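You operate a simulated robot arm through the tools that you are given. There is no shell and no other tool. Be economical: measure what you need, move in short steps, check, and stop when the job is done.

You are at the controls of a simulated two-armed robot. One attempt, no reset.

## Task
Press the zero button two times.

The check looks at the end state, three seconds after you hand in, the way a careful person would. Anything else that was tipped, shoved, dropped, spilled or broken makes it a failure.

## Robot
Two 7-joint arms with two-finger parallel grippers on one trunk, on a base that drives. Base frame: it is fixed to the floor where the robot stands at the start and does not move with it; the origin is under the middle of the robot, x ahead of it, y to its left, z up. Units: m, degrees, N and s.
The left shoulder is at the start at [0.033, 0.138, 0.975], the right one opposite. With the tool pointing down near the work surface each hand reaches from about 0.38 to 0.88 m from the robot's upright axis, wherever it stands, measured 20 degrees to its own side. Places, roughly: zero button [0.7, 0, 0.7]. Payload 3.43 kg a hand.
The TCP of each hand is the grasp point between the finger pads, 0.034 m short of the fingertips. In the tool frame z runs along the fingers and y along their closing line. The gripper opens to 0.128 m. The fingers are 0.024 m wide and 0.012 m thick; the gripper's body (0.048 by 0.13 m) begins 0.096 m behind the TCP.
Orientation is told as [roll, pitch, yaw] about the base's x, y, z axes, in that order, counted from this pose: with the fingers straight down and closing along the base's y, the tool's x points along the base's -x, its y along +y and its z along -z.

## Interface
- The arms move only by the tool apply_moves. It takes "left_targets", "right_targets" or both (then of equal length, played together; a hand with none holds still); each is one flat list of numbers, 7 for each row, row after row: the opening in per cent of the stroke, from 0 (shut) to 100 (fully open), then the shift along the base's x, y, z in mm, then the turn, a rotation vector about the base's x, y, z in degrees. In form: [grip, tx, ty, tz, rx, ry, rz, grip, tx, ty, tz, rx, ry, rz, ...]. A call has 1 to 20 rows; each row shifts and turns the commanded pose from where the row before left it. A row lasts 0.2 s, in which the tool goes at most 0.05 m and 8.6 degrees; a call with a longer step from one row to the next is refused whole, and so is a gripper value outside its range. Where a pose cannot be reached the arm comes as near as it can. A force on the tool above 40 N (or 10 N above the force at the start of the call, whichever is more), or a blocked arm, ends the call early, and 0.2 s more pass. The fingers move at their own pace (about 0.153 m/s each) and stop on an object; they squeeze with about 23 N. The grip force told is the motor's: it shows also when the fingers shut on nothing. Time passes only in rows, and 0.2 s behind the last, so rows that do not move let the fingers close. The reply holds the time, the measured pose of the TCP, the force on the tool along the base axes, the opening and the grip force, in the units named above and with some noise.
- Cameras (640 x 400 px; columns grow to the right, rows downward): "scene" is now at [0.1112, -0.0406, 1.2148]; the picture's right is [-0.10, -0.99, -0.03], its down [-0.52, 0.07, -0.85] and it looks along [0.85, -0.07, -0.52] (base axes); focal length 249 px, centre (320, 200). "left" rides on the left gripper at [-0.036, 0, -0.098] in its tool frame; the picture's right is [0.00, -1.00, 0.00], its down [0.97, 0.00, -0.24] and it looks along [0.24, 0.00, 0.97] (tool axes); focal length 218 px, centre (320, 200). "right" rides on the right gripper at [-0.036, 0, -0.098] in its tool frame; the picture's right is [0.00, -1.00, 0.00], its down [0.97, 0.00, -0.24] and it looks along [0.24, 0.00, 0.97] (tool axes); focal length 218 px, centre (320, 200). There is no depth. A picture from a camera that has moved, and an enlarged one, comes with that camera's place and axes in the base frame and with its lens. The place of the scene camera against the robot may be out by one fixed shift of up to 0.018 m in any direction.
- camera(camera): a new picture of that camera. No time passes.
- lift_body(by): slides the trunk up (or, below 0, down) by that many m; the arms and the scene camera ride with it, the base frame stays. It gives what a move gives, with no picture.
- steer(legs): drives the robot by 1 to 6 legs, each [ahead, left, turn to the left] in m, m and degrees, along the robot's own axes; the way and the turn of a leg run together, so that a leg with both is an arc; at most 1.5 m and 180 degrees a leg. The arms and the cameras ride along, it lands a little off, and it stops where it bumps. It gives what a move gives.
- pan_tilt(pan, tilt): turns the head with the scene camera to pan (to the left, within 86 degrees either way) and tilt (down, from -29 to 69), counted from straight ahead of the robot. It gives what a move gives.
- close_up(camera, box): a new picture of the part [left, top, right, bottom] of that camera's present view, enlarged. No time passes.
- job_done(): hands the job in; it is judged then, once.

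Work in short steps. Places have to be worked out from the pictures, the camera data and where the tool is seen: move nearer, look again, correct. Check each grasp and each placing, and mend what went wrong. You have 120 turns and 108 pictures in all, those below and enlarged ones among them. Open the grippers and draw the arms clear of the work before you hand the job in, unless the task says otherwise; then end with one line.

The tools are called after "Emit:" as a command line: name --argument value ..., lists and objects as JSON in quotes. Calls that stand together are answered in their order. apply_moves: Moves the arms, as the interface text tells. Its arguments: {"type":"object","properties":{"left_targets":{"type":"array","items":{"type":"number"}},"right_targets":{"type":"array","items":{"type":"number"}}},"required":[]} The other tools are called the same way: lift_body (by) slides the trunk up or down; steer (legs) drives the base; pan_tilt (pan, tilt) turns the head that bears the scene camera; camera (camera) takes a picture; close_up (camera, box) takes an enlarged picture of a part of a camera's view; job_done () hands the job in.

At the start:

```text
time_s: 0.0
left_position: [0.5181, 0.2246, 0.8881]
left_tcp_rot: [1.4, -1.6, 2.1]
left_force: [0.4, 0.3, -0.6]
left_finger_gap: 0.1277
left_finger_force: 0.0
right_position: [0.6217, -0.3362, 0.8939]
right_tcp_rot: [1.4, -1.0, 2.1]
right_force: [-0.2, -0.6, -0.6]
right_finger_gap: 0.128
right_finger_force: 0.1
trunk travel left (down, up): [-0.45, 0.49]
robot x, y, heading: [-0.0156, -0.009, 2.2]
head pan, tilt: [-7.9, 32.3]
```

scene: 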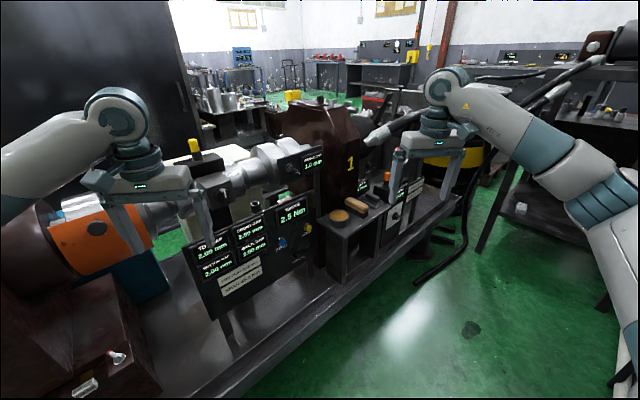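
right: 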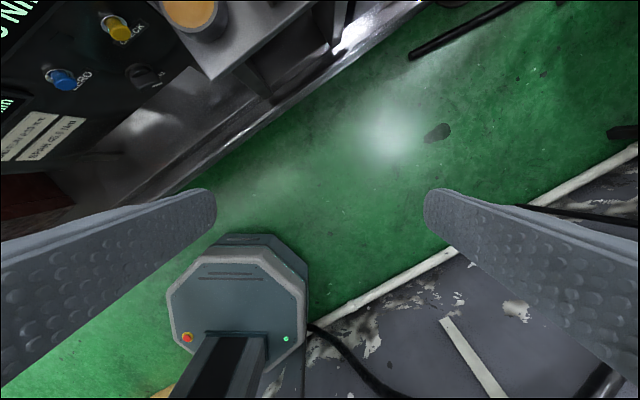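
left: 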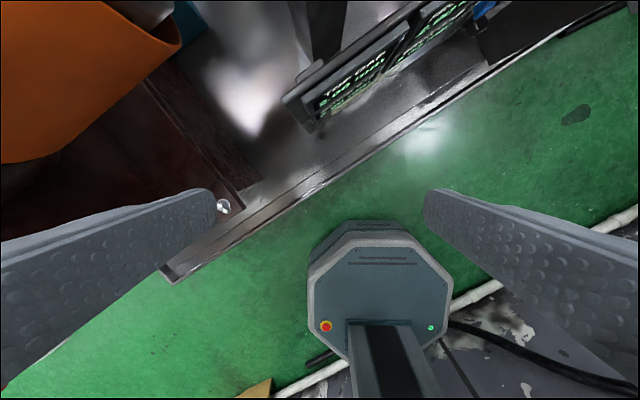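

The blue button labelled ZERO sits on the panel near scene px (281,243). I look closer at it from both cameras.

Emit:
close_up --camera "scene" --box '[180, 180, 340, 280]'

Emit:
close_up --camera "right" --box '[0, 0, 240, 150]'

```text
4.00 times, centred on (260, 230) of scene
camera zoom: at [0.1112, -0.0406, 1.2148], right [-0.1, -0.99, -0.03], down [-0.52, 0.07, -0.85], along [0.85, -0.07, -0.52], focal length 997 px, centre (560, 80)
```

zoom: 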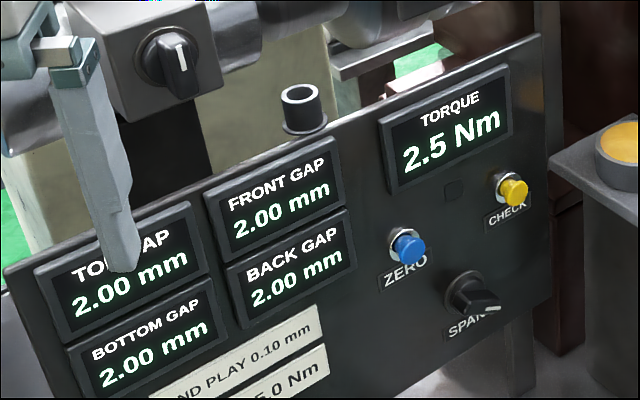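

```text
2.67 times, centred on (120, 75) of right
camera zoom: at [0.6548, -0.3369, 0.994], right [0.04, -1.0, -0.02], down [-0.97, -0.04, 0.22], along [-0.22, 0.01, -0.97], focal length 582 px, centre (853, 533)
```

zoom: 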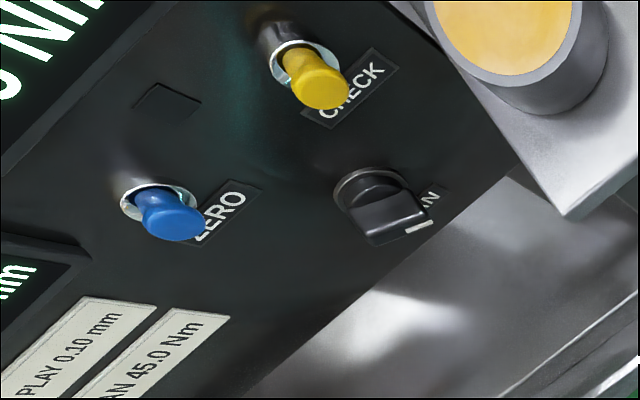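

The two views put the blue cap at about (0.73, 0.03, 0.68), with the panel facing roughly (-0.8, -0.6). I close the right gripper and turn it towards the panel where it is, staying clear of everything.

Emit:
apply_moves --right_targets '[0, -10, 0, 0, 0, 0, 7, 0, -10, 0, 0, 0, 0, 7, 0, -10, 0, 0, 0, 0, 7, 0, -10, 0, 0, 0, 0, 7, 0, -10, 0, 0, 0, 0, 7, 0, 0, 0, 0, 4.5, -6, 0, 0, 0, 0, 0, 4.5, -6, 0, 0, 0, 0, 0, 4.5, -6, 0, 0, 0, 0, 0, 4.5, -6, 0, 0, 0, 0, 0, 4.5, -6, 0, 0, 0, 0, 0, 4.5, -6, 0, 0, 0, 0, 0, 0, 0, 0]'

Emit:
camera --camera "right"

Emit:
camera --camera "scene"

```text
time_s: 2.6
left_position: [0.5177, 0.2248, 0.8907]
left_tcp_rot: [1.2, -1.8, 2.0]
left_force: [0.6, 0.2, -1.0]
left_finger_gap: 0.128
left_finger_force: 0.1
right_position: [0.5718, -0.3339, 0.8928]
right_tcp_rot: [0.3, -46.5, 36.9]
right_force: [-0.6, 0.2, 0.4]
right_finger_gap: 0.0
right_finger_force: 23.1
trunk travel left (down, up): [-0.45, 0.49]
robot x, y, heading: [-0.0173, -0.008, 2.4]
head pan, tilt: [-7.9, 32.3]
```

```text
102 pictures are left
camera right: at [0.534, -0.3628, 0.9877], right [0.6, -0.8, 0.0], down [-0.67, -0.51, -0.54], along [0.43, 0.33, -0.84], focal length 218 px, centre (320, 200)
```

right: 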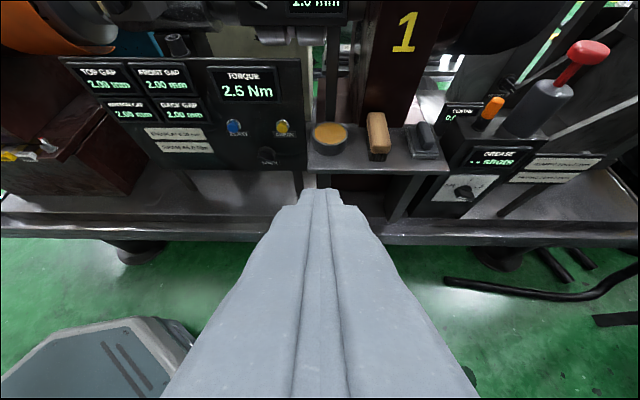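

```text
101 pictures are left
camera scene: at [0.1114, -0.0394, 1.2147], right [-0.1, -0.99, -0.02], down [-0.52, 0.07, -0.85], along [0.85, -0.07, -0.52], focal length 249 px, centre (320, 200)
```

scene: 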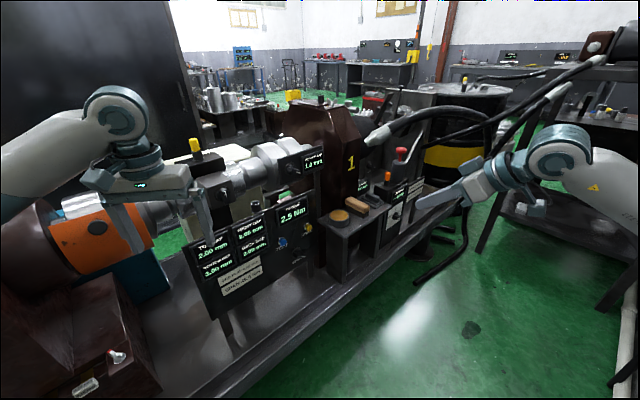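

The panel is vertical and faces about heading 38°; the blue cap is at about (0.733, 0.031, 0.670). I level the tool to about 15° below horizontal and move to a standoff in front of it.

Emit:
apply_moves --right_targets '[0, -5, 33, -15, 4.3, -5.7, 0.4, 0, -5, 33, -15, 4.3, -5.7, 0.4, 0, -5, 33, -15, 4.3, -5.7, 0.4, 0, -5, 33, -15, 4.3, -5.7, 0.4, 0, 0, 33, -15, 0, 0, 0, 0, 0, 33, -15, 0, 0, 0, 0, 0, 33, -15, 0, 0, 0, 0, 0, 33, -15, 0, 0, 0, 0, 0, 0, 0, 0, 0, 0]'

Emit:
camera --camera "right"

Emit:
camera --camera "scene"

```text
time_s: 4.6
left_position: [0.5188, 0.2255, 0.8896]
left_tcp_rot: [1.2, -1.8, 2.1]
left_force: [-0.6, 0.1, -0.6]
left_finger_gap: 0.1279
left_finger_force: 0.1
right_position: [0.555, -0.0681, 0.7781]
right_tcp_rot: [-1.0, -75.1, 39.5]
right_force: [0.5, -0.1, 0.7]
right_finger_gap: 0.0
right_finger_force: 22.9
trunk travel left (down, up): [-0.45, 0.49]
robot x, y, heading: [-0.0188, -0.0045, 2.5]
head pan, tilt: [-7.9, 32.3]
```

```text
100 pictures are left
camera right: at [0.4867, -0.1207, 0.839], right [0.62, -0.78, 0.01], down [-0.37, -0.3, -0.88], along [0.69, 0.54, -0.48], focal length 218 px, centre (320, 200)
```

right: 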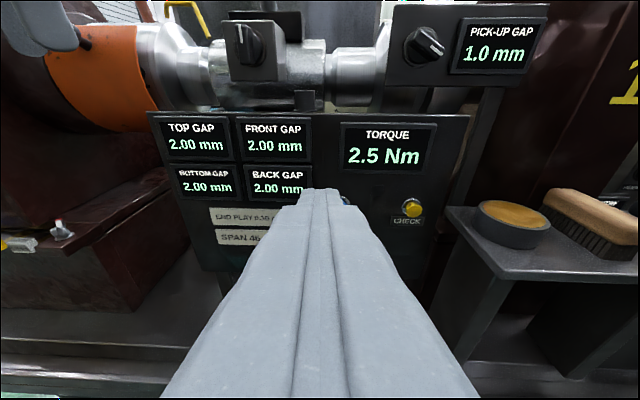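

```text
99 pictures are left
camera scene: at [0.1104, -0.0389, 1.2149], right [-0.1, -0.99, -0.02], down [-0.52, 0.07, -0.85], along [0.85, -0.07, -0.52], focal length 249 px, centre (320, 200)
```

scene: 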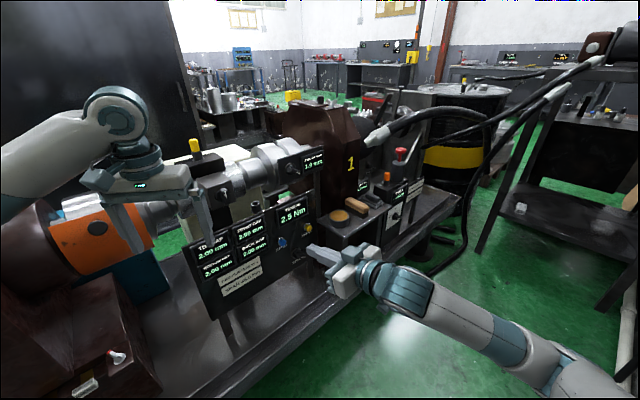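

The predicted pixel for the button, (341, 208), fits the blue edge peeking out behind the fingertips. I move to about 40 mm short of the cap.

Emit:
apply_moves --right_targets '[0, 20, 8, -34, 0, 0, 0, 0, 25, 10, -34, 0, 0, 0, 0, 35, 15, -34, 0, 0, 0, 0, 42, 20, 0, 0, 0, 0, 0, 0, 0, 0, 0, 0, 0]'

Emit:
camera --camera "right"

Emit:
close_up --camera "scene" --box '[220, 190, 380, 290]'

Emit:
camera --camera "left"

```text
refused: row 3 steps farther than a row can; nothing moved
```

```text
98 pictures are left
camera right: at [0.4867, -0.1207, 0.839], right [0.62, -0.78, 0.01], down [-0.37, -0.3, -0.88], along [0.69, 0.54, -0.48], focal length 218 px, centre (320, 200)
```

right: 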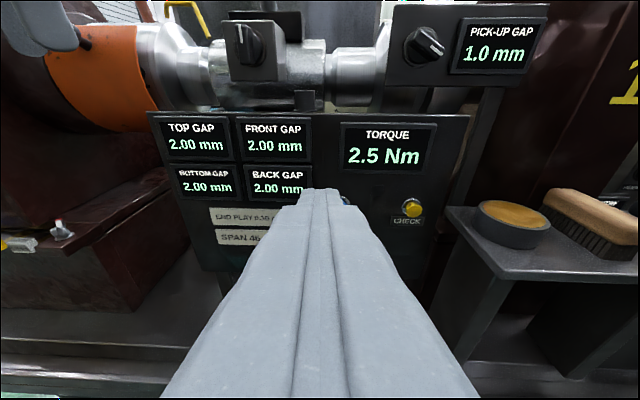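

```text
4.00 times, centred on (300, 240) of scene
camera zoom: at [0.1104, -0.0389, 1.2149], right [-0.1, -0.99, -0.02], down [-0.52, 0.07, -0.85], along [0.85, -0.07, -0.52], focal length 997 px, centre (400, 40)
```

zoom: 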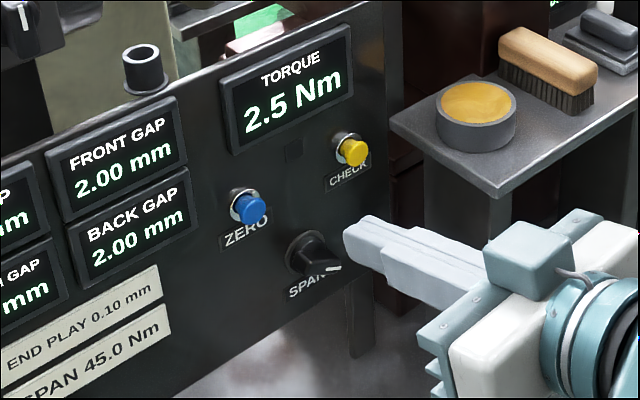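

```text
96 pictures are left
camera left: at [0.5516, 0.2236, 0.9888], right [0.04, -1.0, -0.02], down [-0.98, -0.04, 0.21], along [-0.21, 0.01, -0.98], focal length 218 px, centre (320, 200)
```

left: 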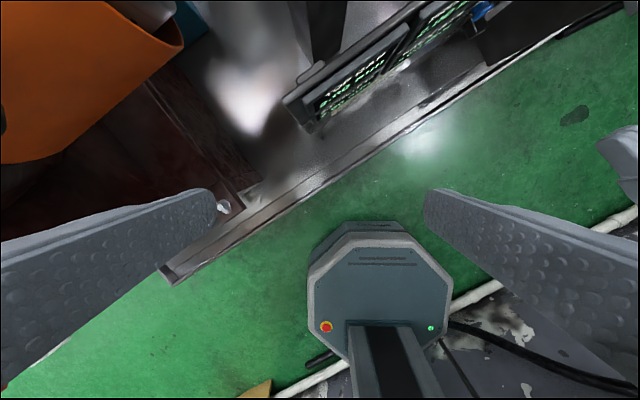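

The step was too long and was refused, so nothing moved. I send the same path in smaller rows.

Emit:
apply_moves --right_targets '[0, 15, 7, -25, 0, 0, 0, 0, 15, 7, -25, 0, 0, 0, 0, 22, 9, -26, 0, 0, 0, 0, 35, 15, -26, 0, 0, 0, 0, 35, 15, 0, 0, 0, 0, 0, 0, 0, 0, 0, 0, 0]'

Emit:
camera --camera "right"

Emit:
close_up --camera "scene" --box '[220, 190, 380, 290]'

```text
time_s: 6.0
left_position: [0.5178, 0.2245, 0.8911]
left_tcp_rot: [1.2, -1.9, 2.0]
left_force: [-0.9, 0.7, 0.3]
left_finger_gap: 0.128
left_finger_force: 0.0
right_position: [0.6764, -0.0128, 0.6775]
right_tcp_rot: [-1.0, -75.2, 39.6]
right_force: [-1.0, 1.1, 0.3]
right_finger_gap: 0.0
right_finger_force: 22.8
trunk travel left (down, up): [-0.45, 0.49]
robot x, y, heading: [-0.0176, -0.0044, 2.1]
head pan, tilt: [-7.9, 32.3]
```

```text
95 pictures are left
camera right: at [0.6083, -0.0656, 0.7392], right [0.62, -0.78, 0.0], down [-0.37, -0.3, -0.88], along [0.69, 0.54, -0.48], focal length 218 px, centre (320, 200)
```

right: 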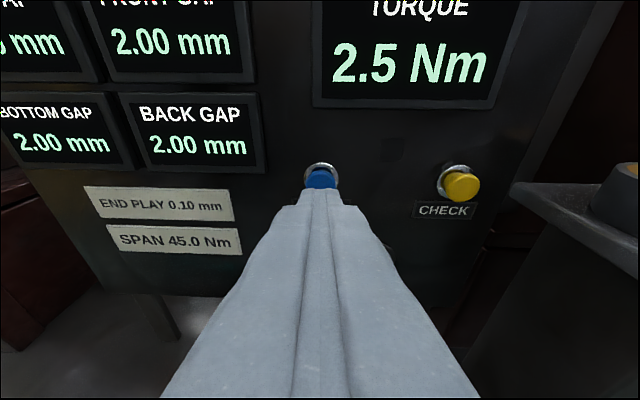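

```text
4.00 times, centred on (300, 240) of scene
camera zoom: at [0.1105, -0.0386, 1.2148], right [-0.1, -0.99, -0.02], down [-0.52, 0.07, -0.85], along [0.85, -0.07, -0.52], focal length 997 px, centre (400, 40)
```

zoom: 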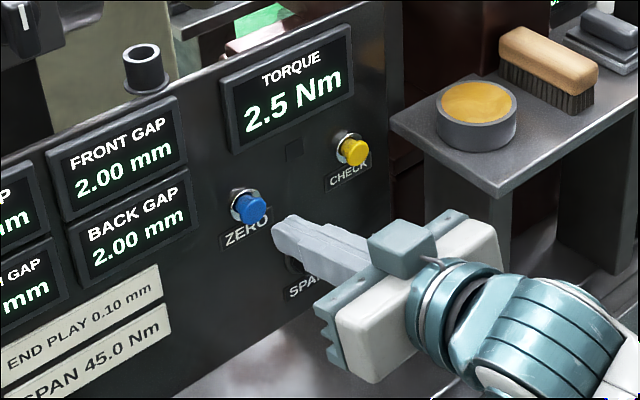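

Lateral alignment is good and the tip height matches the cap, at about 0.67. I advance along the panel normal to just short of contact.

Emit:
apply_moves --right_targets '[0, 7.7, 6.3, 0, 0, 0, 0, 0, 7.7, 6.3, 0, 0, 0, 0, 0, 6.2, 5.1, 0, 0, 0, 0, 0, 0, 0, 0, 0, 0, 0]'

Emit:
close_up --camera "right" --box '[240, 130, 400, 230]'

Emit:
close_up --camera "scene" --box '[240, 210, 320, 260]'

```text
time_s: 7.0
left_position: [0.5182, 0.2249, 0.8921]
left_tcp_rot: [1.1, -1.8, 2.1]
left_force: [0.0, -0.7, 0.0]
left_finger_gap: 0.1281
left_finger_force: 0.1
right_position: [0.6998, 0.0036, 0.6798]
right_tcp_rot: [-1.1, -75.1, 39.5]
right_force: [0.3, 0.3, 0.3]
right_finger_gap: 0.0001
right_finger_force: 23.2
trunk travel left (down, up): [-0.45, 0.49]
robot x, y, heading: [-0.0154, -0.0054, 1.9]
head pan, tilt: [-7.9, 32.3]
```

```text
4.00 times, centred on (320, 180) of right
camera zoom: at [0.6307, -0.048, 0.7414], right [0.62, -0.78, 0.01], down [-0.37, -0.3, -0.88], along [0.69, 0.54, -0.48], focal length 873 px, centre (320, 280)
```

zoom: 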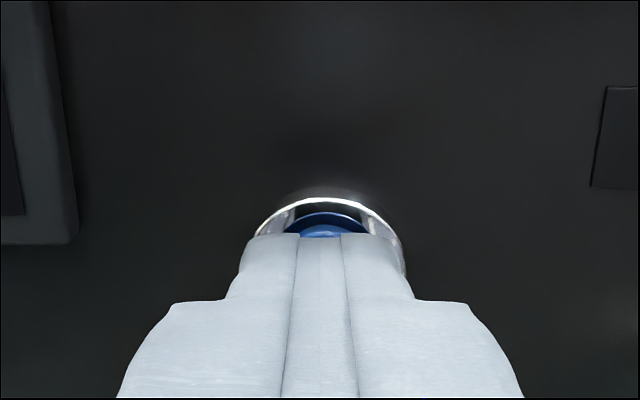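

```text
8.00 times, centred on (280, 235) of scene
camera zoom: at [0.1105, -0.0385, 1.2148], right [-0.1, -0.99, -0.02], down [-0.52, 0.07, -0.85], along [0.85, -0.07, -0.52], focal length 1994 px, centre (640, -80)
```

zoom: 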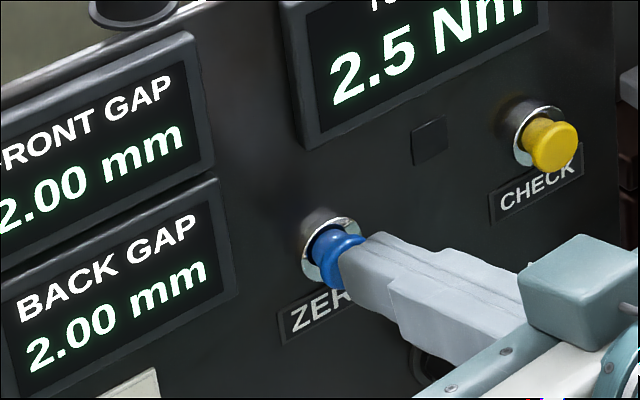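

The tip is centred on the cap and almost touching, with no force reading yet. I advance 8 mm in small rows and watch the force.

Emit:
apply_moves --right_targets '[0, 1.55, 1.27, 0, 0, 0, 0, 0, 1.55, 1.27, 0, 0, 0, 0, 0, 1.55, 1.27, 0, 0, 0, 0, 0, 1.55, 1.27, 0, 0, 0, 0]'

Emit:
close_up --camera "scene" --box '[240, 190, 336, 250]'

```text
time_s: 8.0
left_position: [0.5175, 0.225, 0.8929]
left_tcp_rot: [1.1, -1.9, 2.1]
left_force: [0.7, 0.0, -1.1]
left_finger_gap: 0.1281
left_finger_force: 0.0
right_position: [0.7046, 0.01, 0.6824]
right_tcp_rot: [-1.1, -75.0, 39.5]
right_force: [-1.1, -2.0, 0.4]
right_finger_gap: 0.0002
right_finger_force: 22.6
trunk travel left (down, up): [-0.45, 0.49]
robot x, y, heading: [-0.0153, -0.0091, 2.3]
head pan, tilt: [-7.9, 32.3]
```

```text
6.67 times, centred on (288, 220) of scene
camera zoom: at [0.1104, -0.0383, 1.2148], right [-0.1, -0.99, -0.02], down [-0.52, 0.07, -0.85], along [0.85, -0.07, -0.52], focal length 1662 px, centre (533, 67)
```

zoom: 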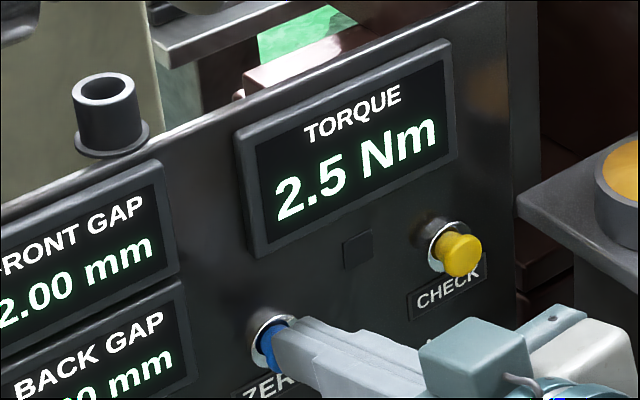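

Contact has begun at about 2 N, and the tool has crept up a few mm. I advance another 4 mm with a small downward correction.

Emit:
apply_moves --right_targets '[0, 1.55, 1.27, -1, 0, 0, 0, 0, 1.55, 1.27, -1, 0, 0, 0]'

Emit:
close_up --camera "scene" --box '[240, 190, 336, 250]'

```text
time_s: 8.6
left_position: [0.5178, 0.2257, 0.8918]
left_tcp_rot: [1.2, -1.9, 2.1]
left_force: [-0.4, -0.5, 0.0]
left_finger_gap: 0.1281
left_finger_force: 0.2
right_position: [0.7082, 0.0128, 0.6806]
right_tcp_rot: [-1.2, -75.1, 39.7]
right_force: [-2.4, -2.4, 2.7]
right_finger_gap: 0.0
right_finger_force: 22.7
trunk travel left (down, up): [-0.45, 0.49]
robot x, y, heading: [-0.0173, -0.0051, 2.1]
head pan, tilt: [-7.9, 32.3]
```

```text
6.67 times, centred on (288, 220) of scene
camera zoom: at [0.1103, -0.0381, 1.2149], right [-0.1, -0.99, -0.02], down [-0.52, 0.07, -0.85], along [0.85, -0.07, -0.52], focal length 1662 px, centre (533, 67)
```

zoom: 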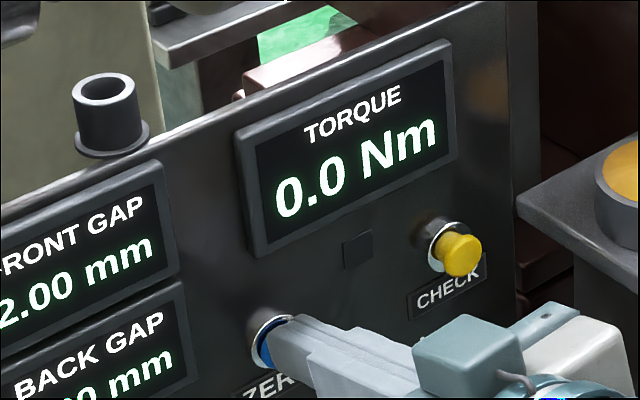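

The first press registered: torque now reads 0.0 Nm. I draw back straight away so the button releases fully.

Emit:
apply_moves --right_targets '[0, -9.3, -7.6, 0, 0, 0, 0, 0, -7.7, -6.3, 0, 0, 0, 0, 0, 0, 0, 0, 0, 0, 0, 0, 0, 0, 0, 0, 0, 0]'

Emit:
close_up --camera "scene" --box '[240, 190, 336, 250]'

```text
time_s: 9.6
left_position: [0.5185, 0.2261, 0.892]
left_tcp_rot: [1.2, -2.0, 2.1]
left_force: [0.7, 0.2, -0.1]
left_finger_gap: 0.128
left_finger_force: 0.1
right_position: [0.6921, -0.0018, 0.6789]
right_tcp_rot: [-1.1, -75.0, 39.5]
right_force: [-0.3, 0.6, -0.9]
right_finger_gap: 0.0001
right_finger_force: 22.9
trunk travel left (down, up): [-0.45, 0.49]
robot x, y, heading: [-0.0192, -0.0098, 2.2]
head pan, tilt: [-7.9, 32.3]
```

```text
6.67 times, centred on (288, 220) of scene
camera zoom: at [0.1104, -0.038, 1.2148], right [-0.1, -0.99, -0.02], down [-0.52, 0.07, -0.85], along [0.85, -0.07, -0.52], focal length 1662 px, centre (533, 67)
```

zoom: 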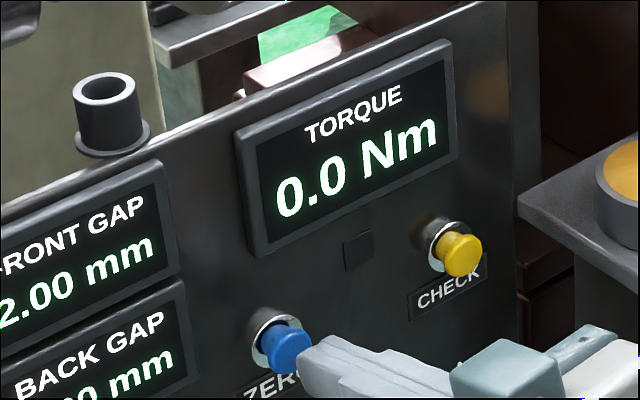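

The button has sprung back out. I press the second time, about 2 mm deeper than before to be sure.

Emit:
apply_moves --right_targets '[0, 7.7, 6.3, 0, 0, 0, 0, 0, 4.6, 3.8, 0, 0, 0, 0, 0, 3.1, 2.5, 0, 0, 0, 0, 0, 3.1, 2.5, 0, 0, 0, 0]'

Emit:
close_up --camera "scene" --box '[240, 190, 336, 250]'

```text
time_s: 10.6
left_position: [0.5183, 0.2254, 0.8924]
left_tcp_rot: [1.1, -2.0, 2.1]
left_force: [-0.2, 0.2, -0.5]
left_finger_gap: 0.128
left_finger_force: 0.0
right_position: [0.7095, 0.0142, 0.6802]
right_tcp_rot: [-1.2, -75.1, 39.7]
right_force: [-2.7, -3.8, 0.6]
right_finger_gap: 0.0001
right_finger_force: 23.0
trunk travel left (down, up): [-0.45, 0.49]
robot x, y, heading: [-0.0186, -0.0063, 2.0]
head pan, tilt: [-7.9, 32.3]
```

```text
6.67 times, centred on (288, 220) of scene
camera zoom: at [0.1102, -0.0378, 1.2149], right [-0.1, -0.99, -0.02], down [-0.52, 0.07, -0.85], along [0.85, -0.07, -0.52], focal length 1662 px, centre (533, 67)
```

zoom: 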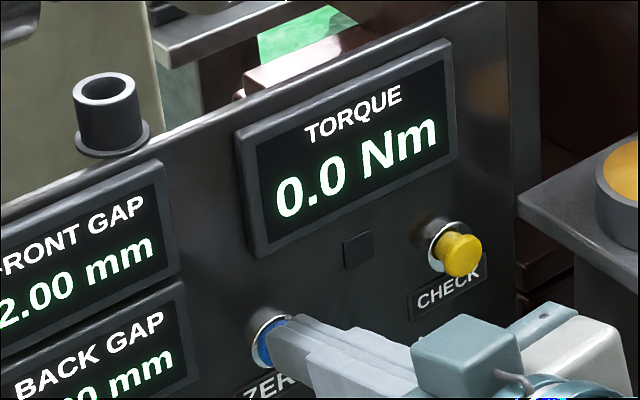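

The depth and force both exceed the first press. I push 2 mm further without releasing, for margin, then look.

Emit:
apply_moves --right_targets '[0, 1.55, 1.27, 0, 0, 0, 0]'

Emit:
close_up --camera "right" --box '[240, 130, 400, 230]'

```text
time_s: 11.0
left_position: [0.5187, 0.2263, 0.8923]
left_tcp_rot: [1.1, -2.0, 2.1]
left_force: [-0.1, 0.7, -0.6]
left_finger_gap: 0.1281
left_finger_force: 0.1
right_position: [0.7099, 0.0141, 0.6792]
right_tcp_rot: [-1.3, -75.0, 39.6]
right_force: [-16.4, -12.9, 2.0]
right_finger_gap: 0.0001
right_finger_force: 22.7
trunk travel left (down, up): [-0.45, 0.49]
robot x, y, heading: [-0.0177, -0.0102, 2.1]
head pan, tilt: [-7.9, 32.3]
```

```text
4.00 times, centred on (320, 180) of right
camera zoom: at [0.6423, -0.0386, 0.741], right [0.62, -0.78, 0.01], down [-0.38, -0.3, -0.88], along [0.69, 0.54, -0.48], focal length 873 px, centre (320, 280)
```

zoom: 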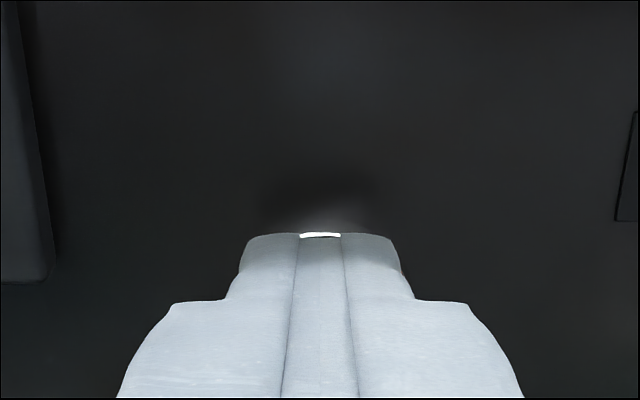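

The force rose to about 21 N at the bottom of the button's travel, so the second press is complete. I withdraw straight back and well clear, then open the gripper away from the panel.

Emit:
apply_moves --right_targets '[0, -11, -9, 0, 0, 0, 0, 0, -15, -13, 0, 0, 0, 0, 0, -30, -25, 0, 0, 0, 0, 0, -25, -25, 20, 0, 0, 0, 0, -25, -30, 20, 0, 0, 0, 0, -15, -35, 20, 0, 0, 0, 0, 0, -40, 20, 0, 0, 0, 0, 0, -40, 20, 0, 0, 0, 0, 0, -40, 20, 0, 0, 0, 100, 0, 0, 0, 0, 0, 0, 100, 0, 0, 0, 0, 0, 0, 100, 0, 0, 0, 0, 0, 0]'

Emit:
camera --camera "scene"

Emit:
close_up --camera "scene" --box '[180, 180, 340, 280]'

```text
time_s: 13.6
left_position: [0.5179, 0.2264, 0.892]
left_tcp_rot: [1.1, -1.9, 2.1]
left_force: [1.6, -0.1, 0.2]
left_finger_gap: 0.1283
left_finger_force: 0.0
right_position: [0.5876, -0.244, 0.7932]
right_tcp_rot: [-1.2, -75.2, 39.6]
right_force: [-0.3, 0.2, 0.2]
right_finger_gap: 0.1281
right_finger_force: 0.0
trunk travel left (down, up): [-0.45, 0.49]
robot x, y, heading: [-0.015, -0.0085, 2.2]
head pan, tilt: [-7.9, 32.3]
```

```text
86 pictures are left
camera scene: at [0.1102, -0.0374, 1.2149], right [-0.1, -0.99, -0.02], down [-0.52, 0.07, -0.85], along [0.85, -0.07, -0.52], focal length 249 px, centre (320, 200)
```

scene: 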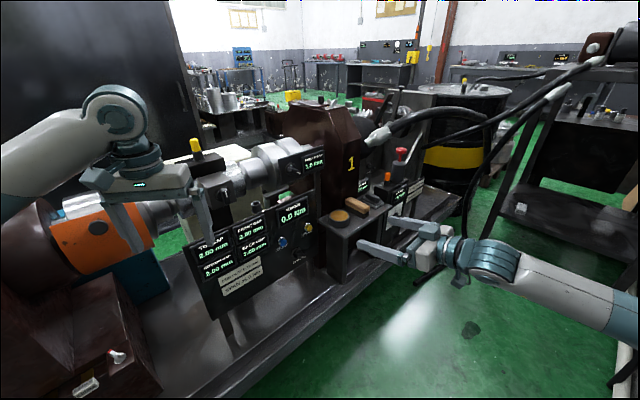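

```text
4.00 times, centred on (260, 230) of scene
camera zoom: at [0.1102, -0.0374, 1.2149], right [-0.1, -0.99, -0.02], down [-0.52, 0.07, -0.85], along [0.85, -0.07, -0.52], focal length 997 px, centre (560, 80)
```

zoom: 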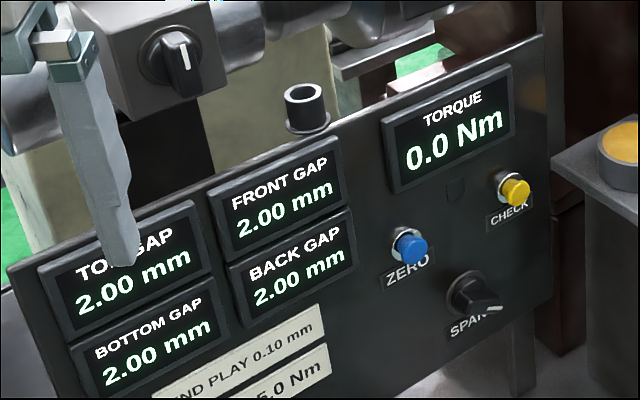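

The button is back out, the display reads 0.0 Nm, nothing else looks disturbed, and both grippers are open and clear. I hand in.

Emit:
job_done

```text
The job is handed in.
```

I pressed the zero button twice and handed the job in. The first press took the torque display from 2.5 to 0.0 Nm. The second couldn't change the display, but it went deeper and bottomed out at about 21 N.
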